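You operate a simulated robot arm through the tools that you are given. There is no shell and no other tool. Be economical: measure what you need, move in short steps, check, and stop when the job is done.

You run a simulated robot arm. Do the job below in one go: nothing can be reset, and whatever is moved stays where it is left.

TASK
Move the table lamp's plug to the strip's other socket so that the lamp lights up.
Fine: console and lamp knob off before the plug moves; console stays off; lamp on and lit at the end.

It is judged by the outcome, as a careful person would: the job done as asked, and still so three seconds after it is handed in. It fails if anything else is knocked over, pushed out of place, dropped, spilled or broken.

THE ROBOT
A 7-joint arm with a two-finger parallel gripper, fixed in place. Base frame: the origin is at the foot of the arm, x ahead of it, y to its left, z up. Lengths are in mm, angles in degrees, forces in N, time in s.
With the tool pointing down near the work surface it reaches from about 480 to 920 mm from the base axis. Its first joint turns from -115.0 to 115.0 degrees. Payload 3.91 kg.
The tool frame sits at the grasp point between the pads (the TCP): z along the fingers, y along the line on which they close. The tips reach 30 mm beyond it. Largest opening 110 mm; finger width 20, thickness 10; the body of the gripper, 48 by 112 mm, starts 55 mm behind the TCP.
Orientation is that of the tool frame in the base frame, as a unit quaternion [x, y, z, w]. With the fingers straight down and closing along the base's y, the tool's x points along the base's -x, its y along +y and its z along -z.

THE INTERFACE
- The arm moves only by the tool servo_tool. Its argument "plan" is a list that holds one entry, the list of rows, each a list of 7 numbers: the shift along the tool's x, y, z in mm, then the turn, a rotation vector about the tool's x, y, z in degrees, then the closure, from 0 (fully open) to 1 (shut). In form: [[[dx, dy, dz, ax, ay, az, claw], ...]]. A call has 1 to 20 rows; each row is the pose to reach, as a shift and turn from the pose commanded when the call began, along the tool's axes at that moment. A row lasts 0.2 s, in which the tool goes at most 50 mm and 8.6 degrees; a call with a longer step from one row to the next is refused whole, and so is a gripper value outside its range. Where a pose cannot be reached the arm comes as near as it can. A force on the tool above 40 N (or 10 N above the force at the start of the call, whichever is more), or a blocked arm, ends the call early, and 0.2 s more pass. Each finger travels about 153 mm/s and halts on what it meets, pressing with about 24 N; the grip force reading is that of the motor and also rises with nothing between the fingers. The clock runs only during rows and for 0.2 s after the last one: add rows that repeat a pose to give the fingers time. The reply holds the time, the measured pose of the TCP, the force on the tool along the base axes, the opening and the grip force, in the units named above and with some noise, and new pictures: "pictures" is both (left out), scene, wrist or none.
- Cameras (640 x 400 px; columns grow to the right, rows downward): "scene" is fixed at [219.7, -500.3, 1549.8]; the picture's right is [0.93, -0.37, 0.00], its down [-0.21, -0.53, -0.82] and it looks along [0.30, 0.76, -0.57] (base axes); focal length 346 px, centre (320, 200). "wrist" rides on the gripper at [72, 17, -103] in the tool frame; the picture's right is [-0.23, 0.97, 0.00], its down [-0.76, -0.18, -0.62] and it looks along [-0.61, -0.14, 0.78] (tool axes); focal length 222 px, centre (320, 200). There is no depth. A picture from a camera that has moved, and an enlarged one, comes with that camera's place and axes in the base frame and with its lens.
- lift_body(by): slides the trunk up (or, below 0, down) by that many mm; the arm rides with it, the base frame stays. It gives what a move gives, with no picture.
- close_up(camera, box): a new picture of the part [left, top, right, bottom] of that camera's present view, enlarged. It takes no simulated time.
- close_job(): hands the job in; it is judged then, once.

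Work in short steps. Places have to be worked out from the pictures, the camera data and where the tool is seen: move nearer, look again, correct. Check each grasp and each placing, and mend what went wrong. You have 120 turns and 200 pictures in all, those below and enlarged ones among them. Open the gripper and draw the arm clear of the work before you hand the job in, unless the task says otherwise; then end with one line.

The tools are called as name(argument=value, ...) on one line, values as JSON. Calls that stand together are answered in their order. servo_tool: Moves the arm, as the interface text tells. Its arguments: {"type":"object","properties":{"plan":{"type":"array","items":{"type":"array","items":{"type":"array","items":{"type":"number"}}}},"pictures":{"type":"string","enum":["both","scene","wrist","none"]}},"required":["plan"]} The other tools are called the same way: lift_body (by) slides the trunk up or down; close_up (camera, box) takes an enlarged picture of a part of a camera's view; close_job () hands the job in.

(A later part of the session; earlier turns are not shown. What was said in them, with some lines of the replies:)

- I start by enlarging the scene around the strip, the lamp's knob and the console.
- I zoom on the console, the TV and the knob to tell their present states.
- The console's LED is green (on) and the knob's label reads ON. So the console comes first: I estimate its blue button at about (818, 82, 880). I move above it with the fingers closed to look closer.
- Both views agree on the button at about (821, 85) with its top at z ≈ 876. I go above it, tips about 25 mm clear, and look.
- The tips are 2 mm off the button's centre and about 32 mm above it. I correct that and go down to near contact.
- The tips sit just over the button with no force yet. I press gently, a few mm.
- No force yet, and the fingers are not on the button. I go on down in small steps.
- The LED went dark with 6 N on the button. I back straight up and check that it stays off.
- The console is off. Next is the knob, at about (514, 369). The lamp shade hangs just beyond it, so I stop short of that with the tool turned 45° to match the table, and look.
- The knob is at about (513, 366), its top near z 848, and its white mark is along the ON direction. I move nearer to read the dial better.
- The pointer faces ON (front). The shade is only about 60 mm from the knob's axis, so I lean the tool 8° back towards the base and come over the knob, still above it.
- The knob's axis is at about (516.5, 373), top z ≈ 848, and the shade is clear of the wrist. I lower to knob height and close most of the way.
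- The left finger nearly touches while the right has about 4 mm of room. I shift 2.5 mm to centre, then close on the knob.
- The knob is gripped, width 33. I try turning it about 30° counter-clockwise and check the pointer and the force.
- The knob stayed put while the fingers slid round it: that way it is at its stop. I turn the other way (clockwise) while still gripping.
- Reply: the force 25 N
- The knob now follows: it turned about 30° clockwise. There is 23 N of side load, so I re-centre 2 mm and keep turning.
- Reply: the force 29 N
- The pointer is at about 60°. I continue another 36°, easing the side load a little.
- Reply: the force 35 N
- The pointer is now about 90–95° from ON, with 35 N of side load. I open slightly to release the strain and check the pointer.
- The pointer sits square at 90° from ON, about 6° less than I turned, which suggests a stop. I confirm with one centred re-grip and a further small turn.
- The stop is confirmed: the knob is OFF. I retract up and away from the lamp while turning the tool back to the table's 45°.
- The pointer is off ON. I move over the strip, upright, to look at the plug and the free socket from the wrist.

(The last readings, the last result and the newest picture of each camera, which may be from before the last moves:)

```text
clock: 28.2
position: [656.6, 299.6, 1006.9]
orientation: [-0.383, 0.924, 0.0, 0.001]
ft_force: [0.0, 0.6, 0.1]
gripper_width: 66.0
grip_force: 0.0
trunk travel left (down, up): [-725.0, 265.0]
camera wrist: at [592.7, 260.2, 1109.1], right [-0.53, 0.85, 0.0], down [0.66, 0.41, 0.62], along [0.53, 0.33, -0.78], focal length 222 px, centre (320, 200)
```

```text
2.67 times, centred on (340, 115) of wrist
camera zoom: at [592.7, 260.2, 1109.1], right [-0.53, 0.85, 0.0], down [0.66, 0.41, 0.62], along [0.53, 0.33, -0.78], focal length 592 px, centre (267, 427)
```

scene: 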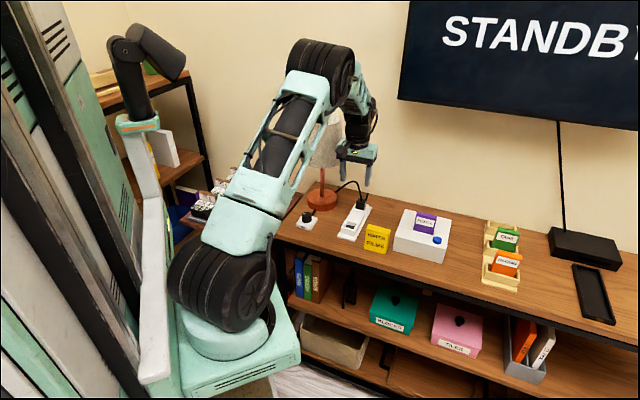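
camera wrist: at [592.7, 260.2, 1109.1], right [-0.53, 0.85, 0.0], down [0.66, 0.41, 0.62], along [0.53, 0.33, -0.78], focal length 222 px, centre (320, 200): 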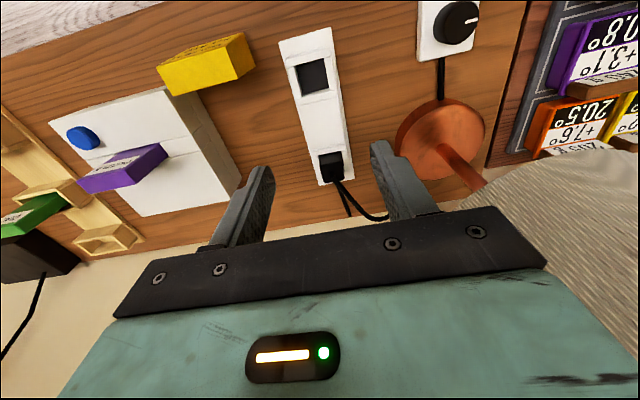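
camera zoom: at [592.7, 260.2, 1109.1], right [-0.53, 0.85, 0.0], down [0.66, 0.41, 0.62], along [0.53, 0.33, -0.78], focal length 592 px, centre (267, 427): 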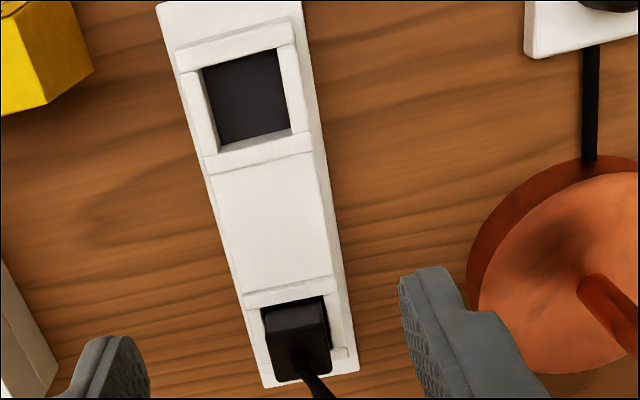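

The strip runs at 45°. The socket is near (637, 278); the plug's top is near (708, 350, 858) and its cord leaves at the rear. I lean the tool 30° back to keep the palm clear of the cord, then move nearer for a look.

servo_tool(plan=[[[-6, 0, 18, 0, -7.5, 0, 0.4], [-12, 0, 36, 0, -15, 0, 0.4], [-18, 0, 54, 0, -22.5, 0, 0.4], [-24, 0, 70, 0, -30, 0, 0.4], [-24, 0, 70, 0, -30, 0, 0.4]]])

close_up(camera="wrist", box=[220, 40, 420, 220])

close_up(camera="scene", box=[310, 140, 410, 250])

```text
clock: 29.4
position: [675.9, 318.9, 937.0]
orientation: [-0.37, 0.892, 0.1, 0.241]
ft_force: [-1.1, 0.0, 0.6]
gripper_width: 66.3
grip_force: 0.0
trunk travel left (down, up): [-725.0, 265.0]
camera wrist: at [582.0, 249.8, 988.6], right [-0.55, 0.83, 0.11], down [0.37, 0.12, 0.92], along [0.75, 0.55, -0.37], focal length 222 px, centre (320, 200)
```

scene: 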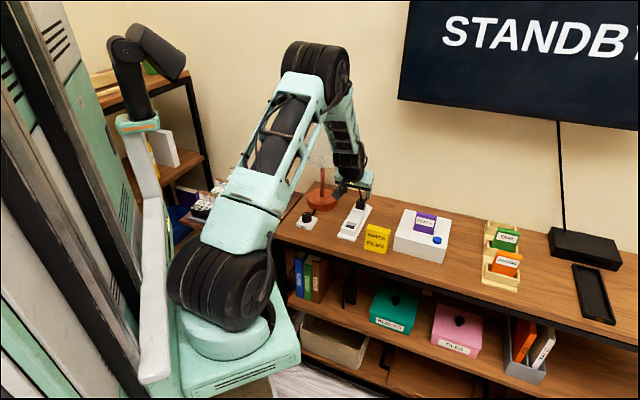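
wrist: 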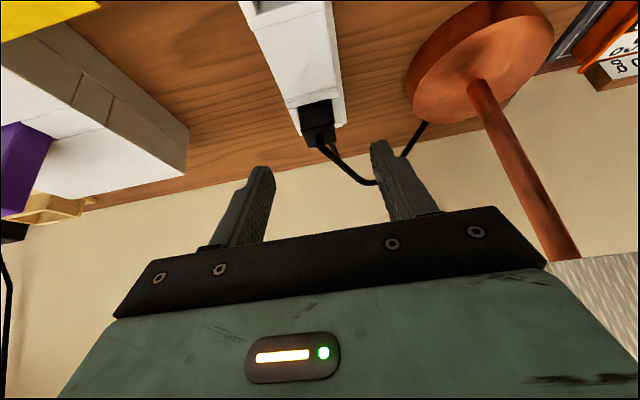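

```text
2.22 times, centred on (320, 130) of wrist
camera zoom: at [582.0, 249.8, 988.6], right [-0.55, 0.83, 0.11], down [0.37, 0.12, 0.92], along [0.75, 0.55, -0.37], focal length 494 px, centre (320, 356)
```

zoom: 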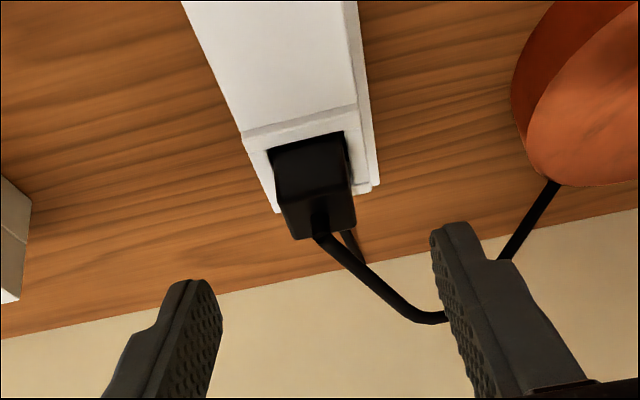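

```text
3.64 times, centred on (360, 195) of scene
camera zoom: at [219.7, -500.3, 1549.8], right [0.93, -0.37, 0.0], down [-0.21, -0.53, -0.82], along [0.3, 0.76, -0.57], focal length 1260 px, centre (174, 218)
```

zoom: 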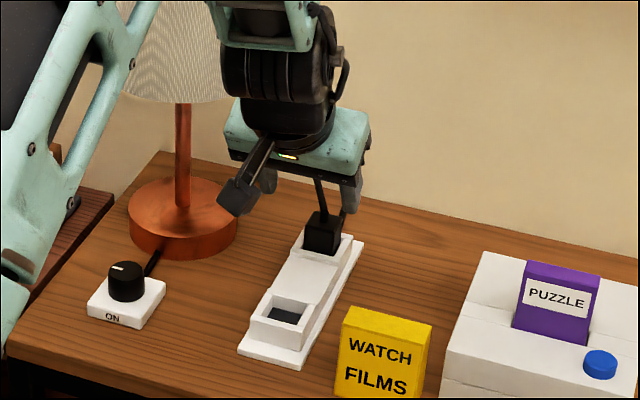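

The strip lies exactly along the tool's x, about 1 mm off centre laterally, and the two sockets are about 113 mm apart. I advance along the tool axis to about 30 mm short of the grasp and check.

servo_tool(plan=[[[-2, -1, 20, 0, 0, 0, 0.4], [-5, -1, 40, 0, 0, 0, 0.4], [-5, -1, 53, 0, 0, 0, 0.4], [-5, -1, 53, 0, 0, 0, 0.4]]])

close_up(camera="wrist", box=[220, 60, 420, 220])

close_up(camera="scene", box=[320, 150, 400, 240])

```text
clock: 30.4
position: [696.7, 339.1, 893.8]
orientation: [-0.37, 0.892, 0.099, 0.24]
ft_force: [-0.6, -0.9, 1.0]
gripper_width: 65.9
grip_force: 0.1
trunk travel left (down, up): [-725.0, 265.0]
camera wrist: at [603.8, 269.9, 946.9], right [-0.55, 0.83, 0.11], down [0.37, 0.12, 0.92], along [0.75, 0.55, -0.37], focal length 222 px, centre (320, 200)
```

scene: 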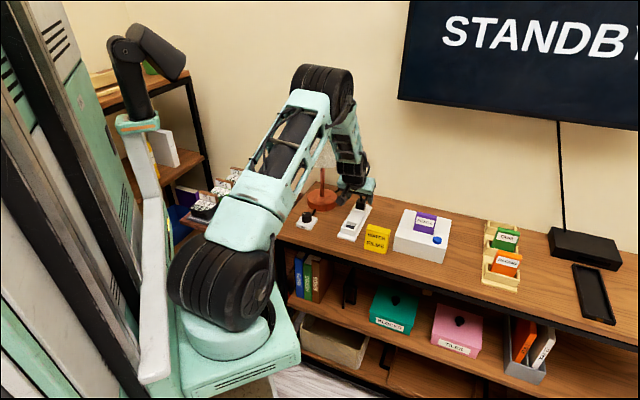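
wrist: 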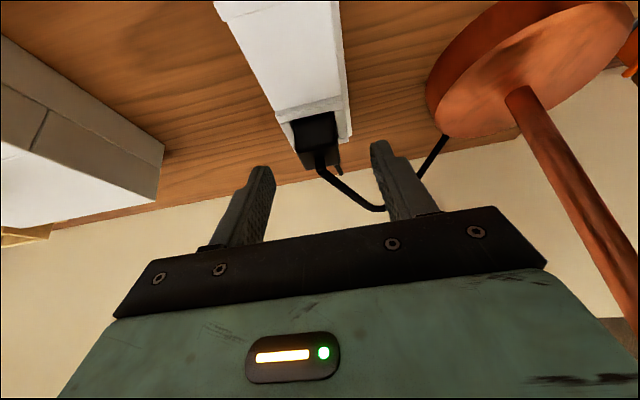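

```text
2.50 times, centred on (320, 140) of wrist
camera zoom: at [603.8, 269.9, 946.9], right [-0.55, 0.83, 0.11], down [0.37, 0.12, 0.92], along [0.75, 0.55, -0.37], focal length 555 px, centre (320, 350)
```

zoom: 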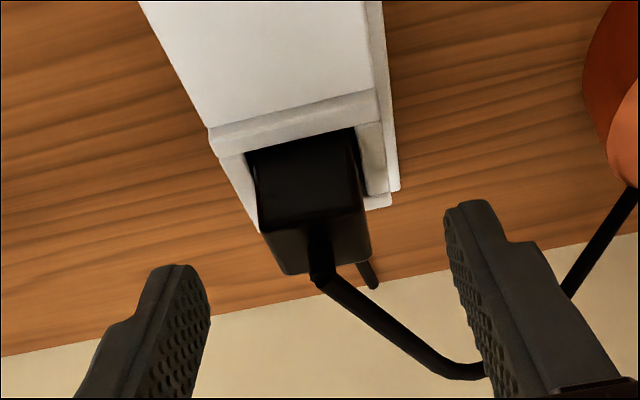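

```text
4.44 times, centred on (360, 195) of scene
camera zoom: at [219.7, -500.3, 1549.8], right [0.93, -0.37, 0.0], down [-0.21, -0.53, -0.82], along [0.3, 0.76, -0.57], focal length 1540 px, centre (142, 222)
```

zoom: 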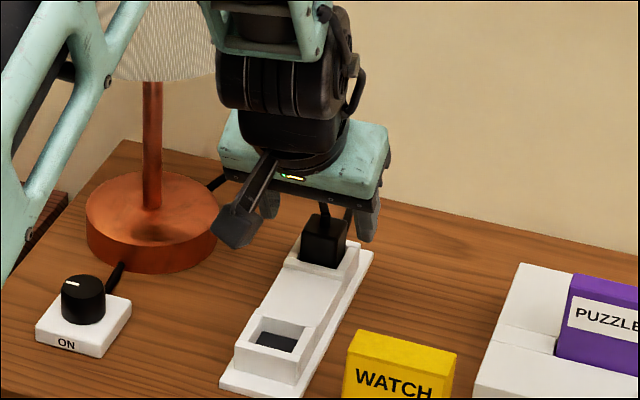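

The plug's top centre comes out near (714, 357, 858), and the rim is at about z 835. I advance 29 mm to put the fingertips beside the plug's upper part, above the rim, then check before closing.

servo_tool(plan=[[[0, -0.5, 10, 0, 0, 0, 0.4], [0.5, -0.5, 20, 0, 0, 0, 0.45], [0.5, -0.5, 29, 0, 0, 0, 0.5], [0.5, -0.5, 29, 0, 0, 0, 0.58], [0.5, -0.5, 29, 0, 0, 0, 0.6]]], pictures="none")

close_up(camera="wrist", box=[220, 60, 420, 220])

close_up(camera="scene", box=[320, 150, 400, 240])

```text
clock: 31.6
position: [708.9, 350.2, 869.5]
orientation: [-0.369, 0.892, 0.099, 0.24]
ft_force: [0.2, -0.1, -0.5]
gripper_width: 44.1
grip_force: 0.1
trunk travel left (down, up): [-725.0, 265.0]
```

```text
2.50 times, centred on (320, 140) of wrist
camera zoom: at [615.3, 279.6, 922.3], right [-0.55, 0.83, 0.11], down [0.37, 0.12, 0.92], along [0.75, 0.55, -0.37], focal length 555 px, centre (320, 350)
```

zoom: 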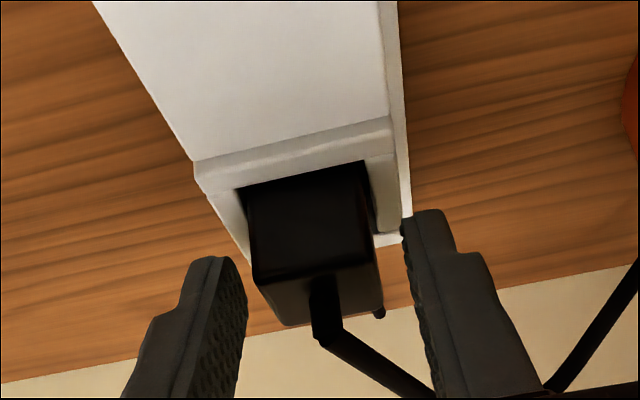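

```text
4.44 times, centred on (360, 195) of scene
camera zoom: at [219.7, -500.3, 1549.8], right [0.93, -0.37, 0.0], down [-0.21, -0.53, -0.82], along [0.3, 0.76, -0.57], focal length 1540 px, centre (142, 222)
```

zoom: 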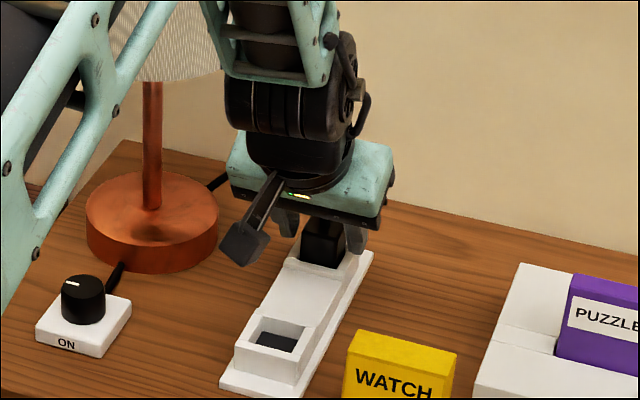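

The fingers straddle the plug about 3 mm too far to the right in the picture. I shift by 2.5 mm and close.

servo_tool(plan=[[[0, -2.5, 1, 0, 0, 0, 0.62], [0, -2.5, 2, 0, 0, 0, 0.66], [0, -2.5, 2, 0, 0, 0, 0.72], [0, -2.5, 2, 0, 0, 0, 0.8], [0, -2.5, 2, 0, 0, 0, 0.9], [0, -2.5, 2, 0, 0, 0, 0.9]]], pictures="none")

close_up(camera="wrist", box=[220, 60, 420, 220])

close_up(camera="scene", box=[320, 150, 400, 240])

```text
clock: 33.0
position: [711.0, 348.5, 867.9]
orientation: [-0.37, 0.892, 0.099, 0.239]
ft_force: [-4.1, 4.9, 0.5]
gripper_width: 28.9
grip_force: 24.6
trunk travel left (down, up): [-725.0, 265.0]
```

```text
2.50 times, centred on (320, 140) of wrist
camera zoom: at [617.5, 278.8, 920.3], right [-0.55, 0.83, 0.12], down [0.37, 0.12, 0.92], along [0.75, 0.55, -0.37], focal length 555 px, centre (320, 350)
```

zoom: 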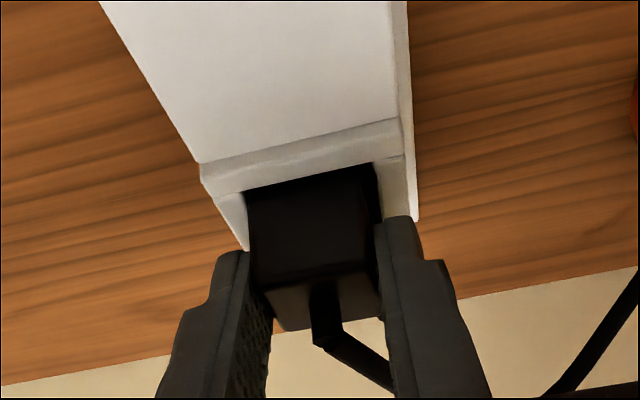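

```text
4.44 times, centred on (360, 195) of scene
camera zoom: at [219.7, -500.3, 1549.8], right [0.93, -0.37, 0.0], down [-0.21, -0.53, -0.82], along [0.3, 0.76, -0.57], focal length 1540 px, centre (142, 222)
```

zoom: 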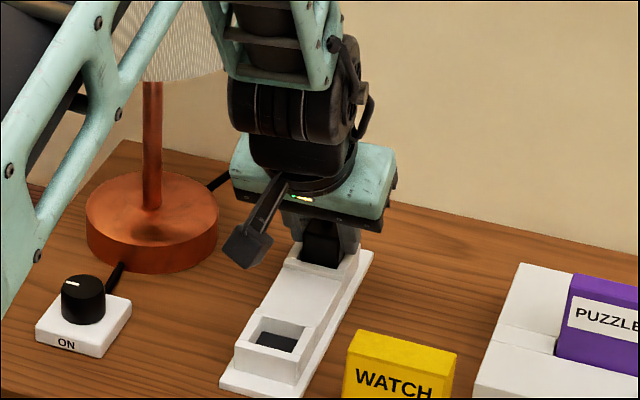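

The plug is gripped at 28.9 mm. I lift it straight up, slowly.

servo_tool(plan=[[[-2, 0, -3.5, 0, 0, 0, 0.9], [-4, 0, -7, 0, 0, 0, 0.9], [-6, 0, -10.4, 0, 0, 0, 0.9], [-8, 0, -13.9, 0, 0, 0, 0.9], [-10, 0, -17.3, 0, 0, 0, 0.9], [-10, 0, -17.3, 0, 0, 0, 0.9]]], pictures="none")

close_up(camera="wrist", box=[220, 60, 420, 220])

close_up(camera="scene", box=[320, 150, 400, 240])

```text
clock: 34.4
position: [712.1, 346.1, 888.0]
orientation: [-0.369, 0.892, 0.099, 0.24]
ft_force: [-0.3, -0.9, -0.7]
gripper_width: 29.0
grip_force: 24.2
trunk travel left (down, up): [-725.0, 265.0]
```

```text
2.50 times, centred on (320, 140) of wrist
camera zoom: at [618.8, 277.2, 940.9], right [-0.55, 0.83, 0.11], down [0.37, 0.12, 0.92], along [0.75, 0.55, -0.37], focal length 555 px, centre (320, 350)
```

zoom: 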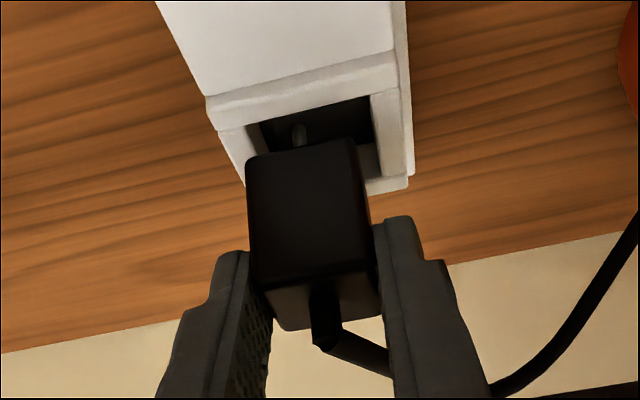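

```text
4.44 times, centred on (360, 195) of scene
camera zoom: at [219.7, -500.3, 1549.8], right [0.93, -0.37, 0.0], down [-0.21, -0.53, -0.82], along [0.3, 0.76, -0.57], focal length 1540 px, centre (142, 222)
```

zoom: 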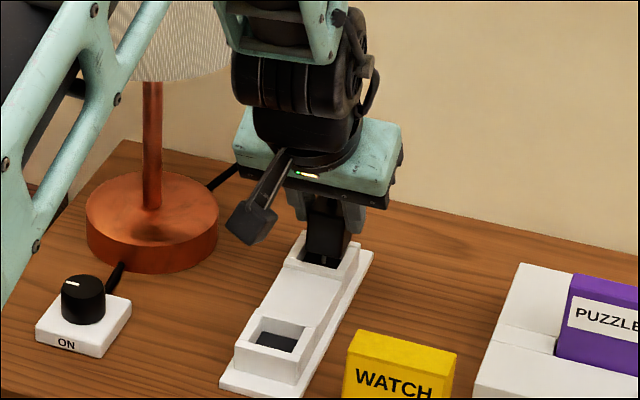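

The plug is out with its pins visible. I lift it 25 mm more, then carry it 112 mm along the strip to above the front socket.

servo_tool(plan=[[[-6, 1, -11, 0, 0, 0, 0.9], [-12.5, 2.4, -21.7, 0, 0, 0, 0.9], [7, 2.4, -33, 0, 0, 0, 0.9], [26, 2.4, -44, 0, 0, 0, 0.9], [45, 2.4, -55, 0, 0, 0, 0.9], [65, 2.4, -66.5, 0, 0, 0, 0.9], [84.5, 2.4, -77.7, 0, 0, 0, 0.9], [84.5, 2.4, -77.7, 0, 0, 0, 0.9]]])

close_up(camera="wrist", box=[220, 40, 420, 220])

close_up(camera="scene", box=[310, 150, 400, 250])

```text
clock: 36.2
position: [629.0, 269.8, 913.7]
orientation: [-0.369, 0.893, 0.099, 0.239]
ft_force: [0.3, 0.0, -1.6]
gripper_width: 28.9
grip_force: 23.9
trunk travel left (down, up): [-725.0, 265.0]
camera wrist: at [535.8, 200.4, 965.7], right [-0.55, 0.83, 0.11], down [0.37, 0.12, 0.92], along [0.75, 0.55, -0.37], focal length 222 px, centre (320, 200)
```

scene: 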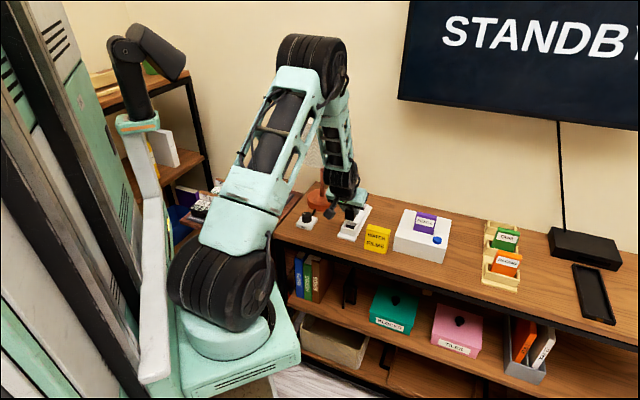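
wrist: 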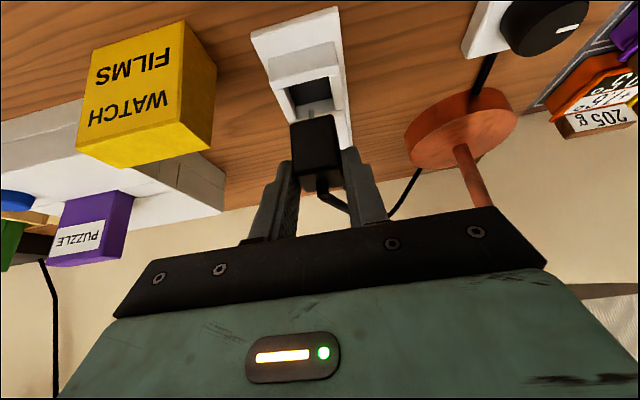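

```text
2.22 times, centred on (320, 130) of wrist
camera zoom: at [535.8, 200.4, 965.7], right [-0.55, 0.83, 0.11], down [0.37, 0.12, 0.92], along [0.75, 0.55, -0.37], focal length 494 px, centre (320, 356)
```

zoom: 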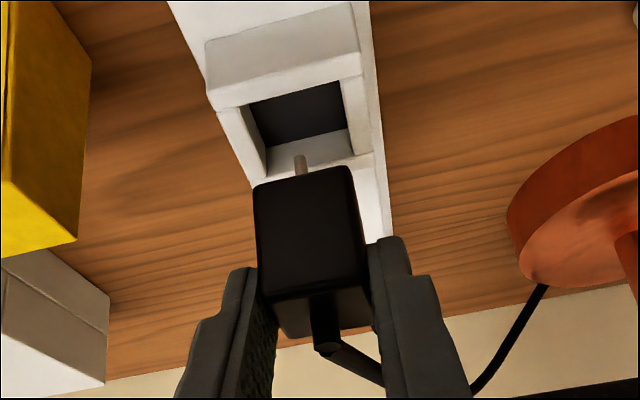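

```text
4.00 times, centred on (355, 200) of scene
camera zoom: at [219.7, -500.3, 1549.8], right [0.93, -0.37, 0.0], down [-0.21, -0.53, -0.82], along [0.3, 0.76, -0.57], focal length 1386 px, centre (180, 200)
```

zoom: 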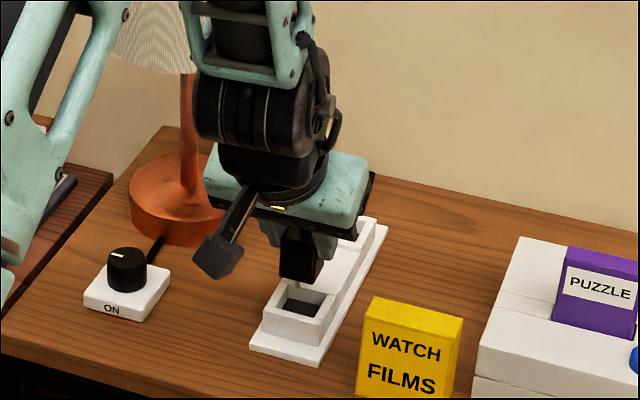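

I lower it to the same height above this socket as the picture I took over the rear one, so the two can be compared directly.

servo_tool(plan=[[[4.3, 0, 7.4, 0, 0, 0, 0.9], [8.6, 0, 14.8, 0, 0, 0, 0.9], [12.8, 0, 22.2, 0, 0, 0, 0.9], [12.8, 0, 22.2, 0, 0, 0, 0.9]]], pictures="none")

close_up(camera="wrist", box=[220, 60, 420, 220])

close_up(camera="scene", box=[320, 170, 390, 250])

```text
clock: 37.2
position: [628.8, 269.5, 887.9]
orientation: [-0.37, 0.892, 0.099, 0.24]
ft_force: [0.1, -0.5, -0.1]
gripper_width: 29.0
grip_force: 23.6
trunk travel left (down, up): [-725.0, 265.0]
```

```text
2.50 times, centred on (320, 140) of wrist
camera zoom: at [535.4, 200.2, 939.8], right [-0.55, 0.83, 0.11], down [0.37, 0.12, 0.92], along [0.75, 0.55, -0.37], focal length 555 px, centre (320, 350)
```

zoom: 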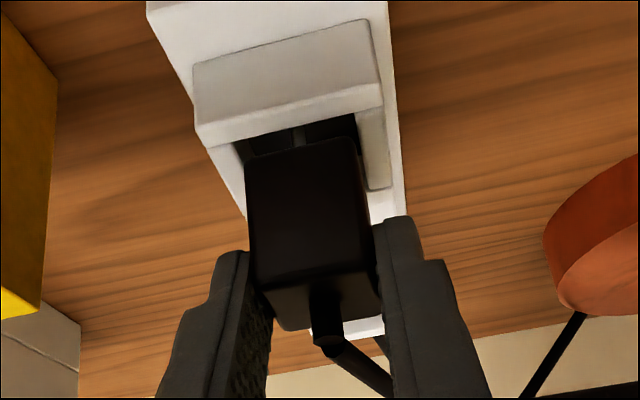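

```text
5.00 times, centred on (355, 210) of scene
camera zoom: at [219.7, -500.3, 1549.8], right [0.93, -0.37, 0.0], down [-0.21, -0.53, -0.82], along [0.3, 0.76, -0.57], focal length 1733 px, centre (145, 150)
```

zoom: 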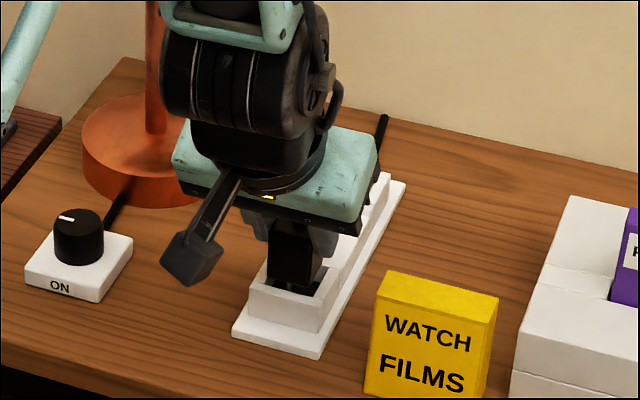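

I need a finer comparison, so I enlarge both views at the socket.

close_up(camera="wrist", box=[270, 70, 370, 150])

close_up(camera="scene", box=[335, 205, 375, 245])

```text
5.00 times, centred on (320, 110) of wrist
camera zoom: at [535.4, 200.2, 939.8], right [-0.55, 0.83, 0.11], down [0.37, 0.12, 0.92], along [0.75, 0.55, -0.37], focal length 1111 px, centre (320, 650)
```

zoom: 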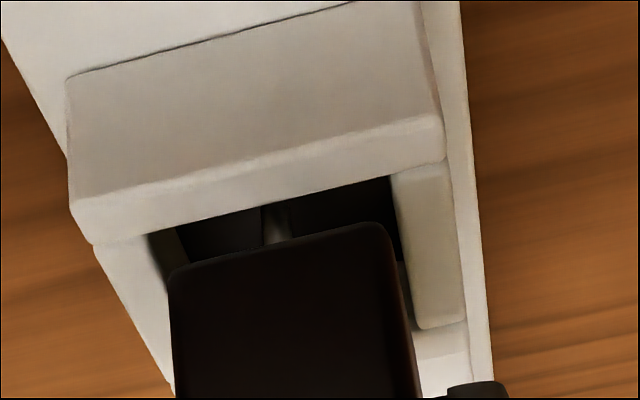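

```text
10.00 times, centred on (355, 225) of scene
camera zoom: at [219.7, -500.3, 1549.8], right [0.93, -0.37, 0.0], down [-0.21, -0.53, -0.82], along [0.3, 0.76, -0.57], focal length 3465 px, centre (-30, -50)
```

zoom: 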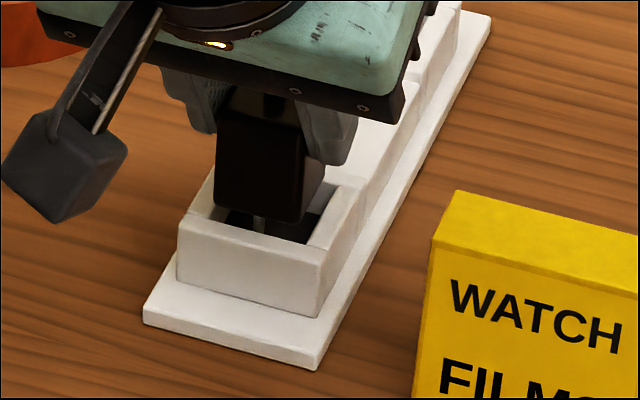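

Comparing the two views, the plug needs about 1.5 mm more towards the rear and is well centred sideways (112.5 mm spacing, matching my measurement). I lower it part way and watch the force.

servo_tool(plan=[[[-1.3, 0.3, 0.75, 0, 0, 0, 0.9], [-0.3, 0.3, 2.5, 0, 0, 0, 0.9], [1.2, 0.3, 5.1, 0, 0, 0, 0.9], [2.7, 0.3, 7.7, 0, 0, 0, 0.9], [2.7, 0.3, 7.7, 0, 0, 0, 0.9]]], pictures="none")

close_up(camera="wrist", box=[270, 70, 370, 150])

close_up(camera="scene", box=[335, 205, 375, 245])

```text
clock: 38.4
position: [631.6, 270.7, 879.1]
orientation: [-0.369, 0.893, 0.099, 0.239]
ft_force: [1.6, 0.5, -0.8]
gripper_width: 28.7
grip_force: 23.6
trunk travel left (down, up): [-725.0, 265.0]
```

```text
5.00 times, centred on (320, 110) of wrist
camera zoom: at [536.7, 201.7, 931.2], right [-0.55, 0.83, 0.11], down [0.37, 0.12, 0.92], along [0.75, 0.55, -0.37], focal length 1111 px, centre (320, 650)
```

zoom: 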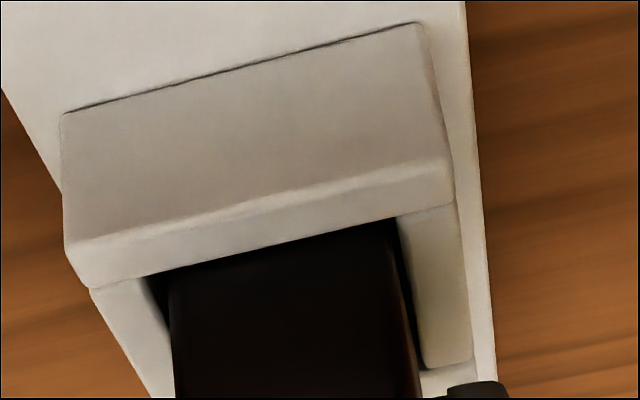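

```text
10.00 times, centred on (355, 225) of scene
camera zoom: at [219.7, -500.3, 1549.8], right [0.93, -0.37, 0.0], down [-0.21, -0.53, -0.82], along [0.3, 0.76, -0.57], focal length 3465 px, centre (-30, -50)
```

zoom: 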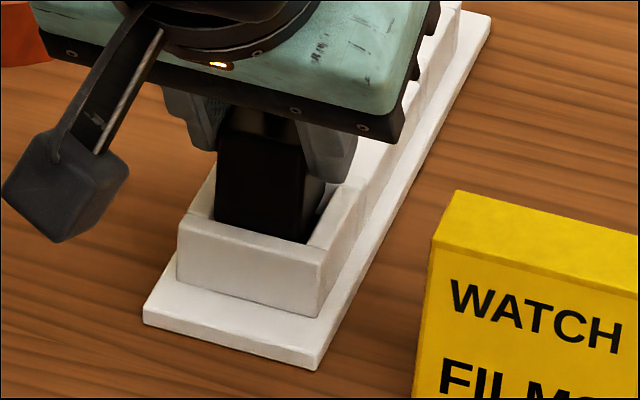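

It is inside the recess, centred, with no contact force. I lower the last 12 mm slowly.

servo_tool(plan=[[[1.5, -0.5, 2.6, 0, 0, 0, 0.9], [3, -0.5, 5.2, 0, 0, 0, 0.9], [4.5, -0.5, 7.8, 0, 0, 0, 0.9], [5.5, -0.5, 9.5, 0, 0, 0, 0.9], [5.5, -0.5, 9.5, 0, 0, 0, 0.9]]], pictures="none")

close_up(camera="wrist", box=[220, 60, 420, 220])

close_up(camera="scene", box=[335, 205, 375, 245])

```text
clock: 39.6
position: [632.1, 271.0, 867.5]
orientation: [-0.37, 0.892, 0.099, 0.239]
ft_force: [-0.7, -0.8, -0.8]
gripper_width: 29.0
grip_force: 24.6
trunk travel left (down, up): [-725.0, 265.0]
```

```text
2.50 times, centred on (320, 140) of wrist
camera zoom: at [538.1, 201.4, 920.5], right [-0.55, 0.83, 0.11], down [0.37, 0.12, 0.92], along [0.75, 0.55, -0.37], focal length 555 px, centre (320, 350)
```

zoom: 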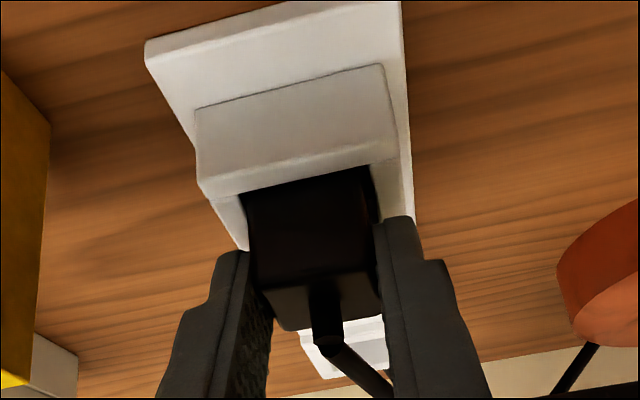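

```text
10.00 times, centred on (355, 225) of scene
camera zoom: at [219.7, -500.3, 1549.8], right [0.93, -0.37, 0.0], down [-0.21, -0.53, -0.82], along [0.3, 0.76, -0.57], focal length 3465 px, centre (-30, -50)
```

zoom: 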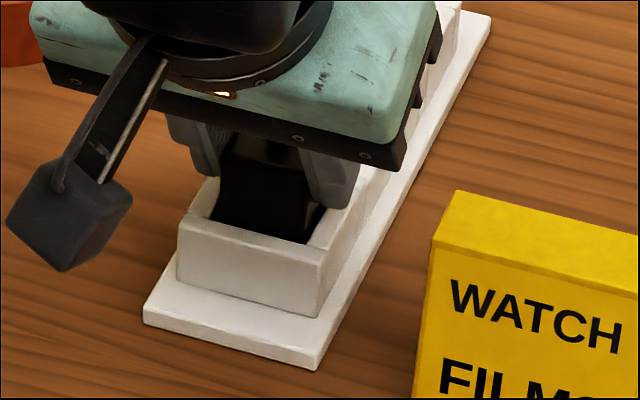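

The height matches the old seated height, with no force. I press gently down 3 mm, easing about 1 mm rearward, to feel for the seat.

servo_tool(plan=[[[-0.9, -0.7, 0.5, 0, 0, 0, 0.9], [-0.4, -0.7, 1.4, 0, 0, 0, 0.9], [0.1, -0.7, 2.2, 0, 0, 0, 0.9], [0.6, -0.7, 3.1, 0, 0, 0, 0.9], [0.6, -0.7, 3.1, 0, 0, 0, 0.9]]], pictures="none")

close_up(camera="wrist", box=[270, 80, 370, 160])

```text
clock: 40.8
position: [632.7, 271.5, 867.9]
orientation: [-0.369, 0.892, 0.1, 0.241]
ft_force: [-3.7, -0.7, 18.1]
gripper_width: 28.8
grip_force: 24.5
trunk travel left (down, up): [-725.0, 265.0]
```

```text
5.00 times, centred on (320, 120) of wrist
camera zoom: at [539.6, 202.2, 919.6], right [-0.55, 0.83, 0.12], down [0.37, 0.12, 0.92], along [0.75, 0.55, -0.37], focal length 1111 px, centre (320, 600)
```

zoom: 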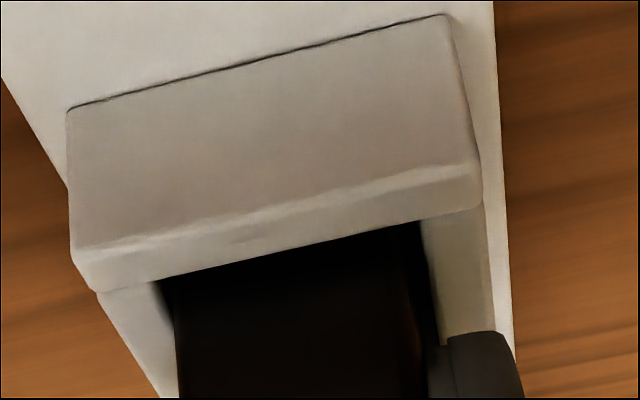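

It stopped firmly at z 867.9, exactly the old seated depth. I release and back out along the tool axis.

servo_tool(plan=[[[0.3, -0.2, 2, 0, 0, 0, 0.8], [0, 0, 0, 0, 0, 0, 0.65], [0, 0, 0, 0, 0, 0, 0.5], [0, 0, 0, 0, 0, 0, 0.5], [0, 0, -20, 0, 0, 0, 0.5], [0, 0, -50, 0, 0, 0, 0.5], [0, 0, -80, 0, 0, 0, 0.5], [0, 0, -80, 0, 0, 0, 0.5]]])

close_up(camera="scene", box=[290, 150, 400, 250])

close_up(camera="wrist", box=[240, 40, 400, 160])

```text
clock: 42.6
position: [603.9, 243.2, 932.9]
orientation: [-0.37, 0.892, 0.1, 0.239]
ft_force: [0.2, 0.1, -0.3]
gripper_width: 55.0
grip_force: 0.0
trunk travel left (down, up): [-725.0, 265.0]
camera wrist: at [510.7, 173.7, 984.5], right [-0.55, 0.83, 0.11], down [0.37, 0.12, 0.92], along [0.75, 0.55, -0.37], focal length 222 px, centre (320, 200)
```

scene: 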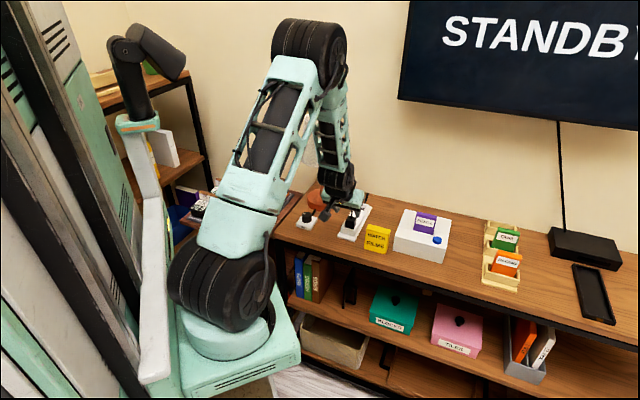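
wrist: 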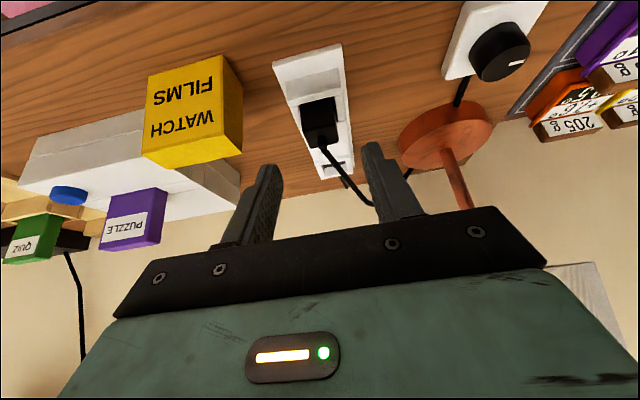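

```text
4.00 times, centred on (345, 200) of scene
camera zoom: at [219.7, -500.3, 1549.8], right [0.93, -0.37, 0.0], down [-0.21, -0.53, -0.82], along [0.3, 0.76, -0.57], focal length 1386 px, centre (220, 200)
```

zoom: 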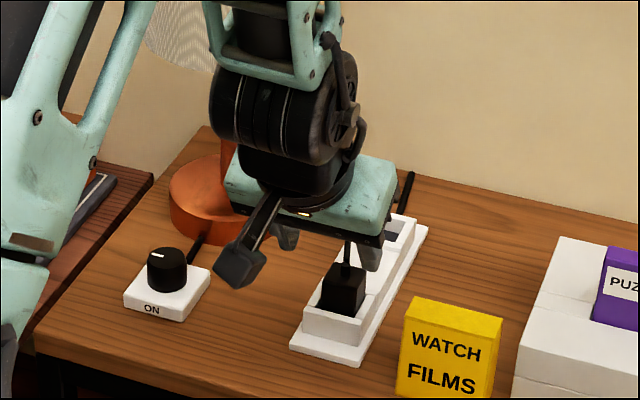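

```text
3.33 times, centred on (320, 100) of wrist
camera zoom: at [510.7, 173.7, 984.5], right [-0.55, 0.83, 0.11], down [0.37, 0.12, 0.92], along [0.75, 0.55, -0.37], focal length 740 px, centre (320, 533)
```

zoom: 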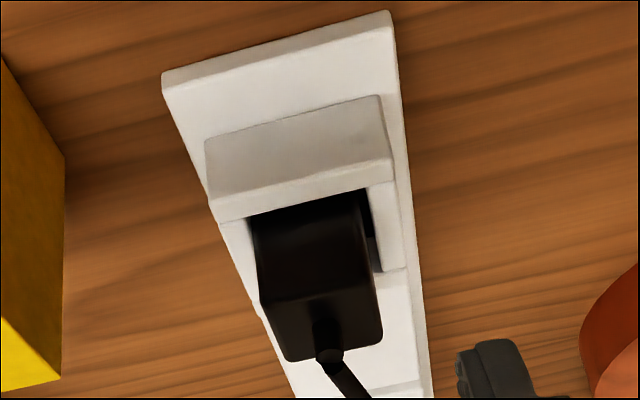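

The plug sits square and deep in the front socket. Next I turn the knob back on: I move to the hover spot in front of it.

servo_tool(plan=[[[4, 10, -25, 0, 0, 0, 0.4], [12, 40, -40, 0, 5, 0, 0.4], [20, 75, -50, 0, 10, 0, 0.4], [28, 110, -60, 0, 16, 0, 0.4], [39, 147, -63, 0, 22, 0, 0.4], [39, 147, -63, 0, 22, 0, 0.4]]], pictures="none")

```text
clock: 44.0
position: [453.8, 301.4, 970.6]
orientation: [-0.382, 0.922, 0.027, 0.065]
ft_force: [0.4, 0.1, -0.3]
gripper_width: 65.8
grip_force: 0.0
trunk travel left (down, up): [-725.0, 265.0]
```

I turn the tool clockwise by 66° and come over the knob, stopping just above it.

servo_tool(plan=[[[0, 0, 0, 0, 0, 8, 0.4], [-8, 1, 8, 0, 0, 16, 0.4], [-16, 1, 16, 0, 0, 24, 0.4], [-28, 2, 30, 0, 0, 32, 0.4], [-40, 3, 44, 0, 0, 40, 0.4], [-52, 4, 58, 0, 0, 48, 0.4], [-64, 5, 70, 0, 0, 56, 0.4], [-78, 5, 83, 0, 0, 64, 0.4], [-78, 5, 84, 0, 0, 66, 0.4], [-78, 5, 84, 0, 0, 66, 0.4]]], pictures="none")

close_up(camera="wrist", box=[240, 60, 420, 210])

close_up(camera="scene", box=[270, 130, 380, 250])

```text
clock: 46.2
position: [514.3, 369.9, 897.6]
orientation: [0.183, 0.981, 0.059, 0.039]
ft_force: [-0.7, 0.0, 0.1]
gripper_width: 66.1
grip_force: 0.0
trunk travel left (down, up): [-725.0, 265.0]
```

```text
2.67 times, centred on (330, 135) of wrist
camera zoom: at [442.0, 400.0, 997.1], right [0.55, 0.82, 0.14], down [0.58, -0.5, 0.64], along [0.59, -0.27, -0.76], focal length 592 px, centre (293, 373)
```

zoom: 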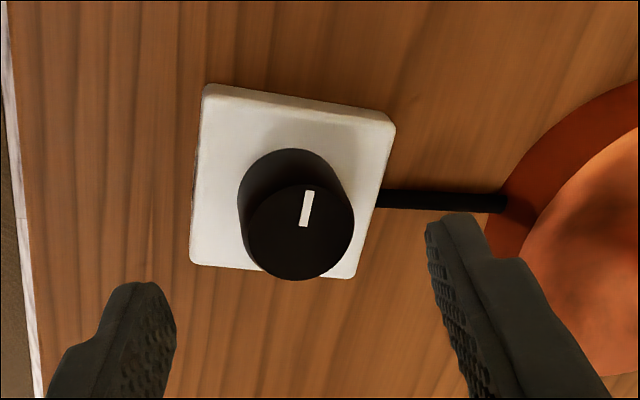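

```text
3.33 times, centred on (325, 190) of scene
camera zoom: at [219.7, -500.3, 1549.8], right [0.93, -0.37, 0.0], down [-0.21, -0.53, -0.82], along [0.3, 0.76, -0.57], focal length 1155 px, centre (303, 233)
```

zoom: 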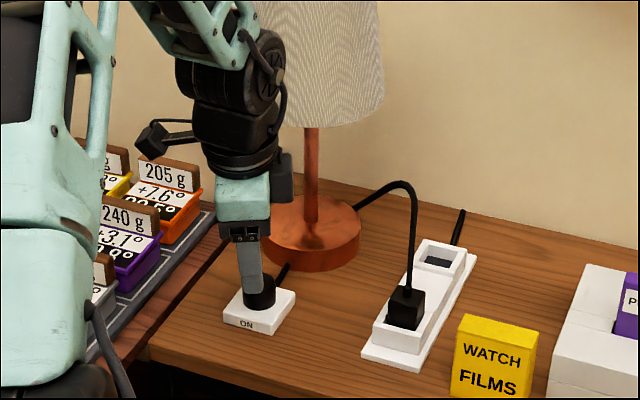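

The plug looks well seated and the knob is under the fingers. I go down around it with the fingers partly closed.

servo_tool(plan=[[[0, -1.5, 12, 0, 0, 0, 0.4], [0, -1.5, 25, 0, 0, 0, 0.4], [0, -1.5, 38, 0, 0, 0, 0.45], [0, -1.5, 38, 0, 0, 0, 0.58], [0, -1.5, 38, 0, 0, 0, 0.62]]], pictures="none")

close_up(camera="wrist", box=[240, 80, 420, 210])

```text
clock: 47.4
position: [517.4, 369.4, 860.0]
orientation: [0.182, 0.981, 0.059, 0.041]
ft_force: [-0.2, 1.3, 1.1]
gripper_width: 42.5
grip_force: 0.2
trunk travel left (down, up): [-725.0, 265.0]
```

```text
3.08 times, centred on (330, 145) of wrist
camera zoom: at [444.9, 400.8, 960.4], right [0.55, 0.82, 0.14], down [0.58, -0.5, 0.64], along [0.59, -0.27, -0.76], focal length 684 px, centre (289, 369)
```

zoom: 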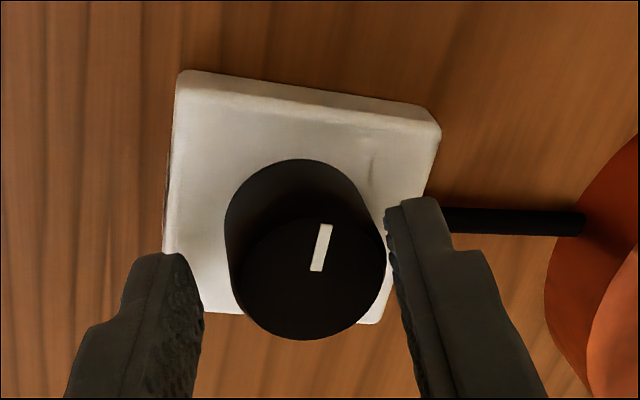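

I centre with +2.5 mm sideways and 2 mm along, close, and turn counter-clockwise by the first 42°.

servo_tool(plan=[[[2, 2.5, 0, 0, 0, 0, 0.65], [2, 2.5, 0, 0, 0, 0, 0.75], [2, 2.5, 0, 0, 0, 0, 0.85], [2, 2.5, 0, 0, 0, 0, 0.85], [2, 2.5, 0, 0, 0, -6, 0.85], [2, 2.5, 0, 0, 0, -12, 0.85], [2, 2.5, 0, 0, 0, -18, 0.85], [2, 2.5, 0, 0, 0, -24, 0.85], [2, 2.5, 0, 0, 0, -30, 0.85], [2, 2.5, 0, 0, 0, -36, 0.85], [2, 2.5, 0, 0, 0, -42, 0.85], [2, 2.5, 0, 0, 0, -42, 0.85]]], pictures="none")

close_up(camera="wrist", box=[240, 80, 420, 210])

```text
clock: 50.0
position: [516.0, 372.2, 859.6]
orientation: [-0.184, 0.98, 0.041, 0.058]
ft_force: [-4.1, -11.6, 21.1]
gripper_width: 33.8
grip_force: 44.8
trunk travel left (down, up): [-725.0, 265.0]
```

```text
3.08 times, centred on (330, 145) of wrist
camera zoom: at [432.3, 350.3, 953.2], right [-0.14, 0.99, 0.09], down [0.71, 0.04, 0.7], along [0.69, 0.16, -0.7], focal length 684 px, centre (289, 369)
```

zoom: 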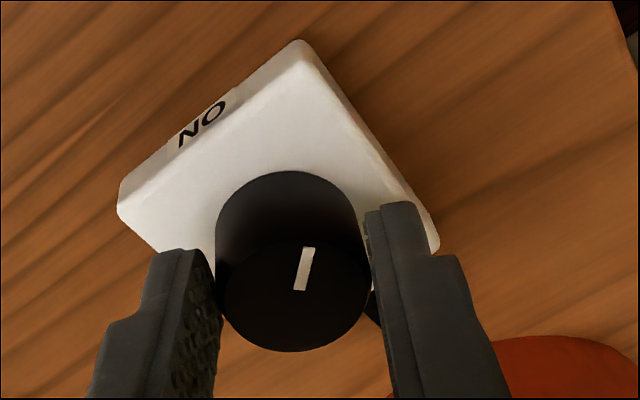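

The knob follows. I ease up 1.5 mm for the vertical load and turn the remaining 54°.

servo_tool(plan=[[[0, -0.5, -1.5, 0, 0, 0, 0.85], [0, -0.5, -1.5, 0, 0, -6, 0.85], [0, -0.5, -1.5, 0, 0, -12, 0.85], [0, -0.5, -1.5, 0, 0, -18, 0.85], [0, -0.5, -1.5, 0, 0, -24, 0.85], [0, -0.5, -1.5, 0, 0, -30, 0.85], [0, -0.5, -1.5, 0, 0, -36, 0.85], [0, -0.5, -1.5, 0, 0, -42, 0.85], [0, -0.5, -1.5, 0, 0, -48, 0.85], [0, -0.5, -1.5, 0, 0, -54, 0.85], [0, -0.5, -1.5, 0, 0, -54, 0.85]]])

close_up(camera="wrist", box=[240, 80, 420, 210])

```text
clock: 51.1
position: [517.1, 369.7, 859.1]
orientation: [-0.356, 0.932, 0.025, 0.065]
ft_force: [6.5, 10.2, -14.4]
gripper_width: 33.5
grip_force: 45.0
trunk travel left (down, up): [-725.0, 265.0]
stopped in row 5: the force on the tool passed its limit (the readings are from after the stop); the commanded pose is now the measured one
camera wrist: at [441.0, 324.1, 950.7], right [-0.48, 0.87, 0.03], down [0.62, 0.31, 0.72], along [0.62, 0.37, -0.69], focal length 222 px, centre (320, 200)
```

scene: 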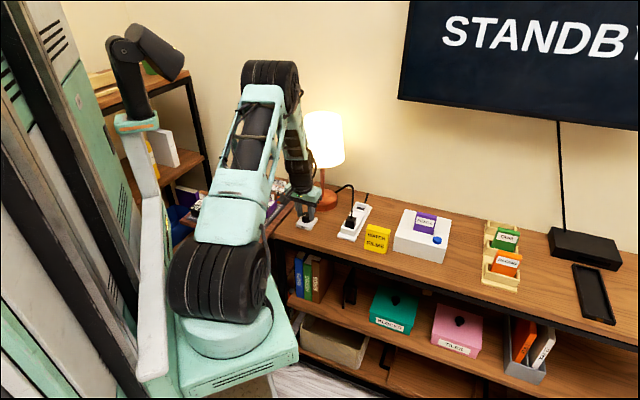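
wrist: 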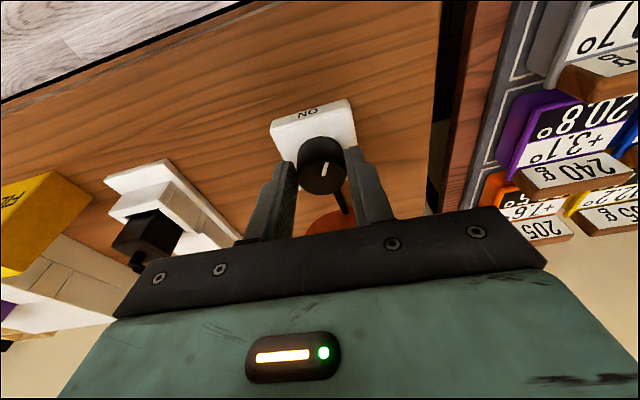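

```text
3.08 times, centred on (330, 145) of wrist
camera zoom: at [441.0, 324.1, 950.7], right [-0.48, 0.87, 0.03], down [0.62, 0.31, 0.72], along [0.62, 0.37, -0.69], focal length 684 px, centre (289, 369)
```

zoom: 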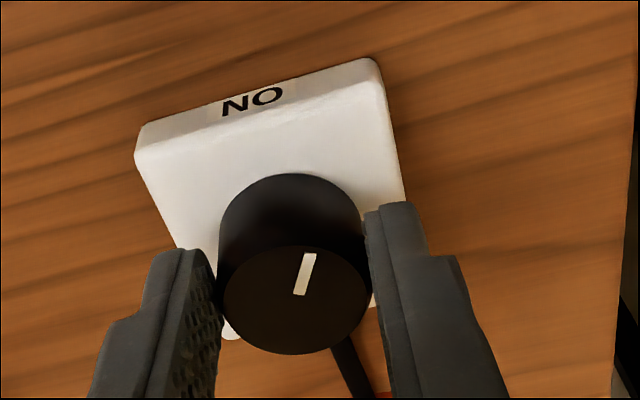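

The lamp lights. The pointer is still about 25–30° short of ON, so I finish the turn to the stop.

servo_tool(plan=[[[0, 0, 0, 0, 0, -5, 0.85], [0, 0, 0, 0, 0, -10, 0.85], [0, 0, 0, 0, 0, -15, 0.85], [0, 0, 0, 0, 0, -20, 0.85], [0, 0, 0, 0, 0, -25, 0.85], [0, 0, 0, 0, 0, -29, 0.85], [0, 0, 0, 0, 0, -29, 0.7], [0, 0, 0, 0, 0, -29, 0.6], [0, 0, 0, 0, 0, -29, 0.6]]], pictures="none")

close_up(camera="wrist", box=[240, 80, 420, 210])

```text
clock: 53.1
position: [518.4, 366.5, 859.8]
orientation: [-0.578, 0.813, 0.008, 0.068]
ft_force: [0.1, 0.0, -0.3]
gripper_width: 43.9
grip_force: 0.1
trunk travel left (down, up): [-725.0, 265.0]
```

```text
3.08 times, centred on (330, 145) of wrist
camera zoom: at [467.0, 293.4, 952.1], right [-0.84, 0.54, -0.04], down [0.35, 0.6, 0.72], along [0.41, 0.6, -0.69], focal length 684 px, centre (289, 369)
```

zoom: 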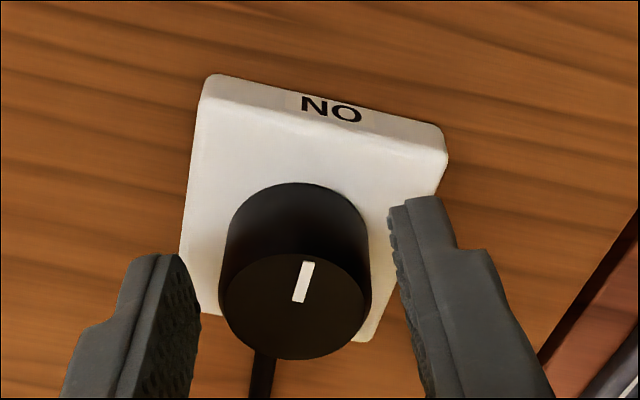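

The pointer faces ON squarely. I retract up and back, clear of everything.

servo_tool(plan=[[[0, 0, -20, 0, 0, 0, 0.5], [0, 0, -50, 0, 0, 0, 0.4], [20, 0, -85, 0, 0, 0, 0.4], [50, 0, -115, 0, 0, 0, 0.4], [80, 0, -145, 0, 0, 0, 0.4], [100, 0, -180, 0, 0, 0, 0.4], [100, 0, -180, 0, 0, 0, 0.4]]])

close_up(camera="scene", box=[280, 100, 460, 260])

```text
clock: 54.8
position: [469.5, 255.0, 1025.0]
orientation: [-0.578, 0.813, 0.008, 0.069]
ft_force: [-0.4, -0.6, 0.9]
gripper_width: 66.2
grip_force: 0.1
trunk travel left (down, up): [-725.0, 265.0]
camera wrist: at [419.3, 183.3, 1117.0], right [-0.84, 0.54, -0.04], down [0.35, 0.6, 0.72], along [0.41, 0.6, -0.69], focal length 222 px, centre (320, 200)
```

scene: 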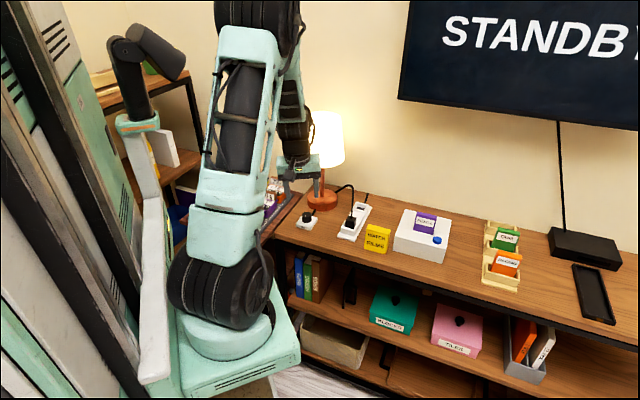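
wrist: 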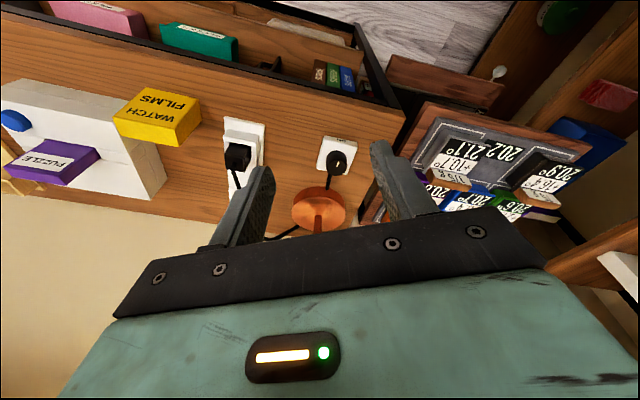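

```text
2.50 times, centred on (370, 180) of scene
camera zoom: at [219.7, -500.3, 1549.8], right [0.93, -0.37, 0.0], down [-0.21, -0.53, -0.82], along [0.3, 0.76, -0.57], focal length 866 px, centre (195, 250)
```

zoom: 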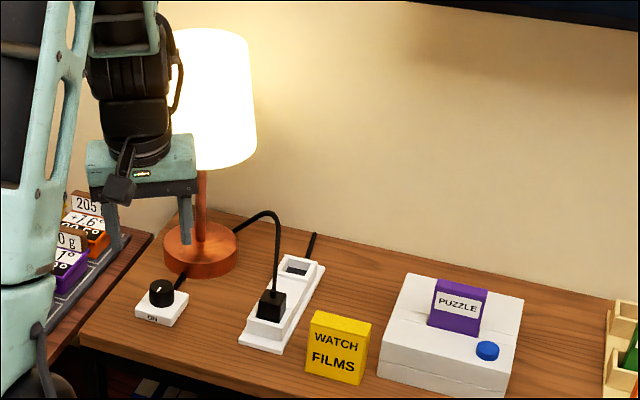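

The lamp is lit, the knob is at ON, the console's LED is dark, the plug is in the front socket and nothing else looks disturbed. The gripper is open and clear, so I hand in.

close_job()

```text
The job is handed in.
```

The lamp's plug is now in the strip's other (front) socket and the lamp is lit with its knob at ON. I switched off the console and the lamp knob before moving the plug, and the console is still off.
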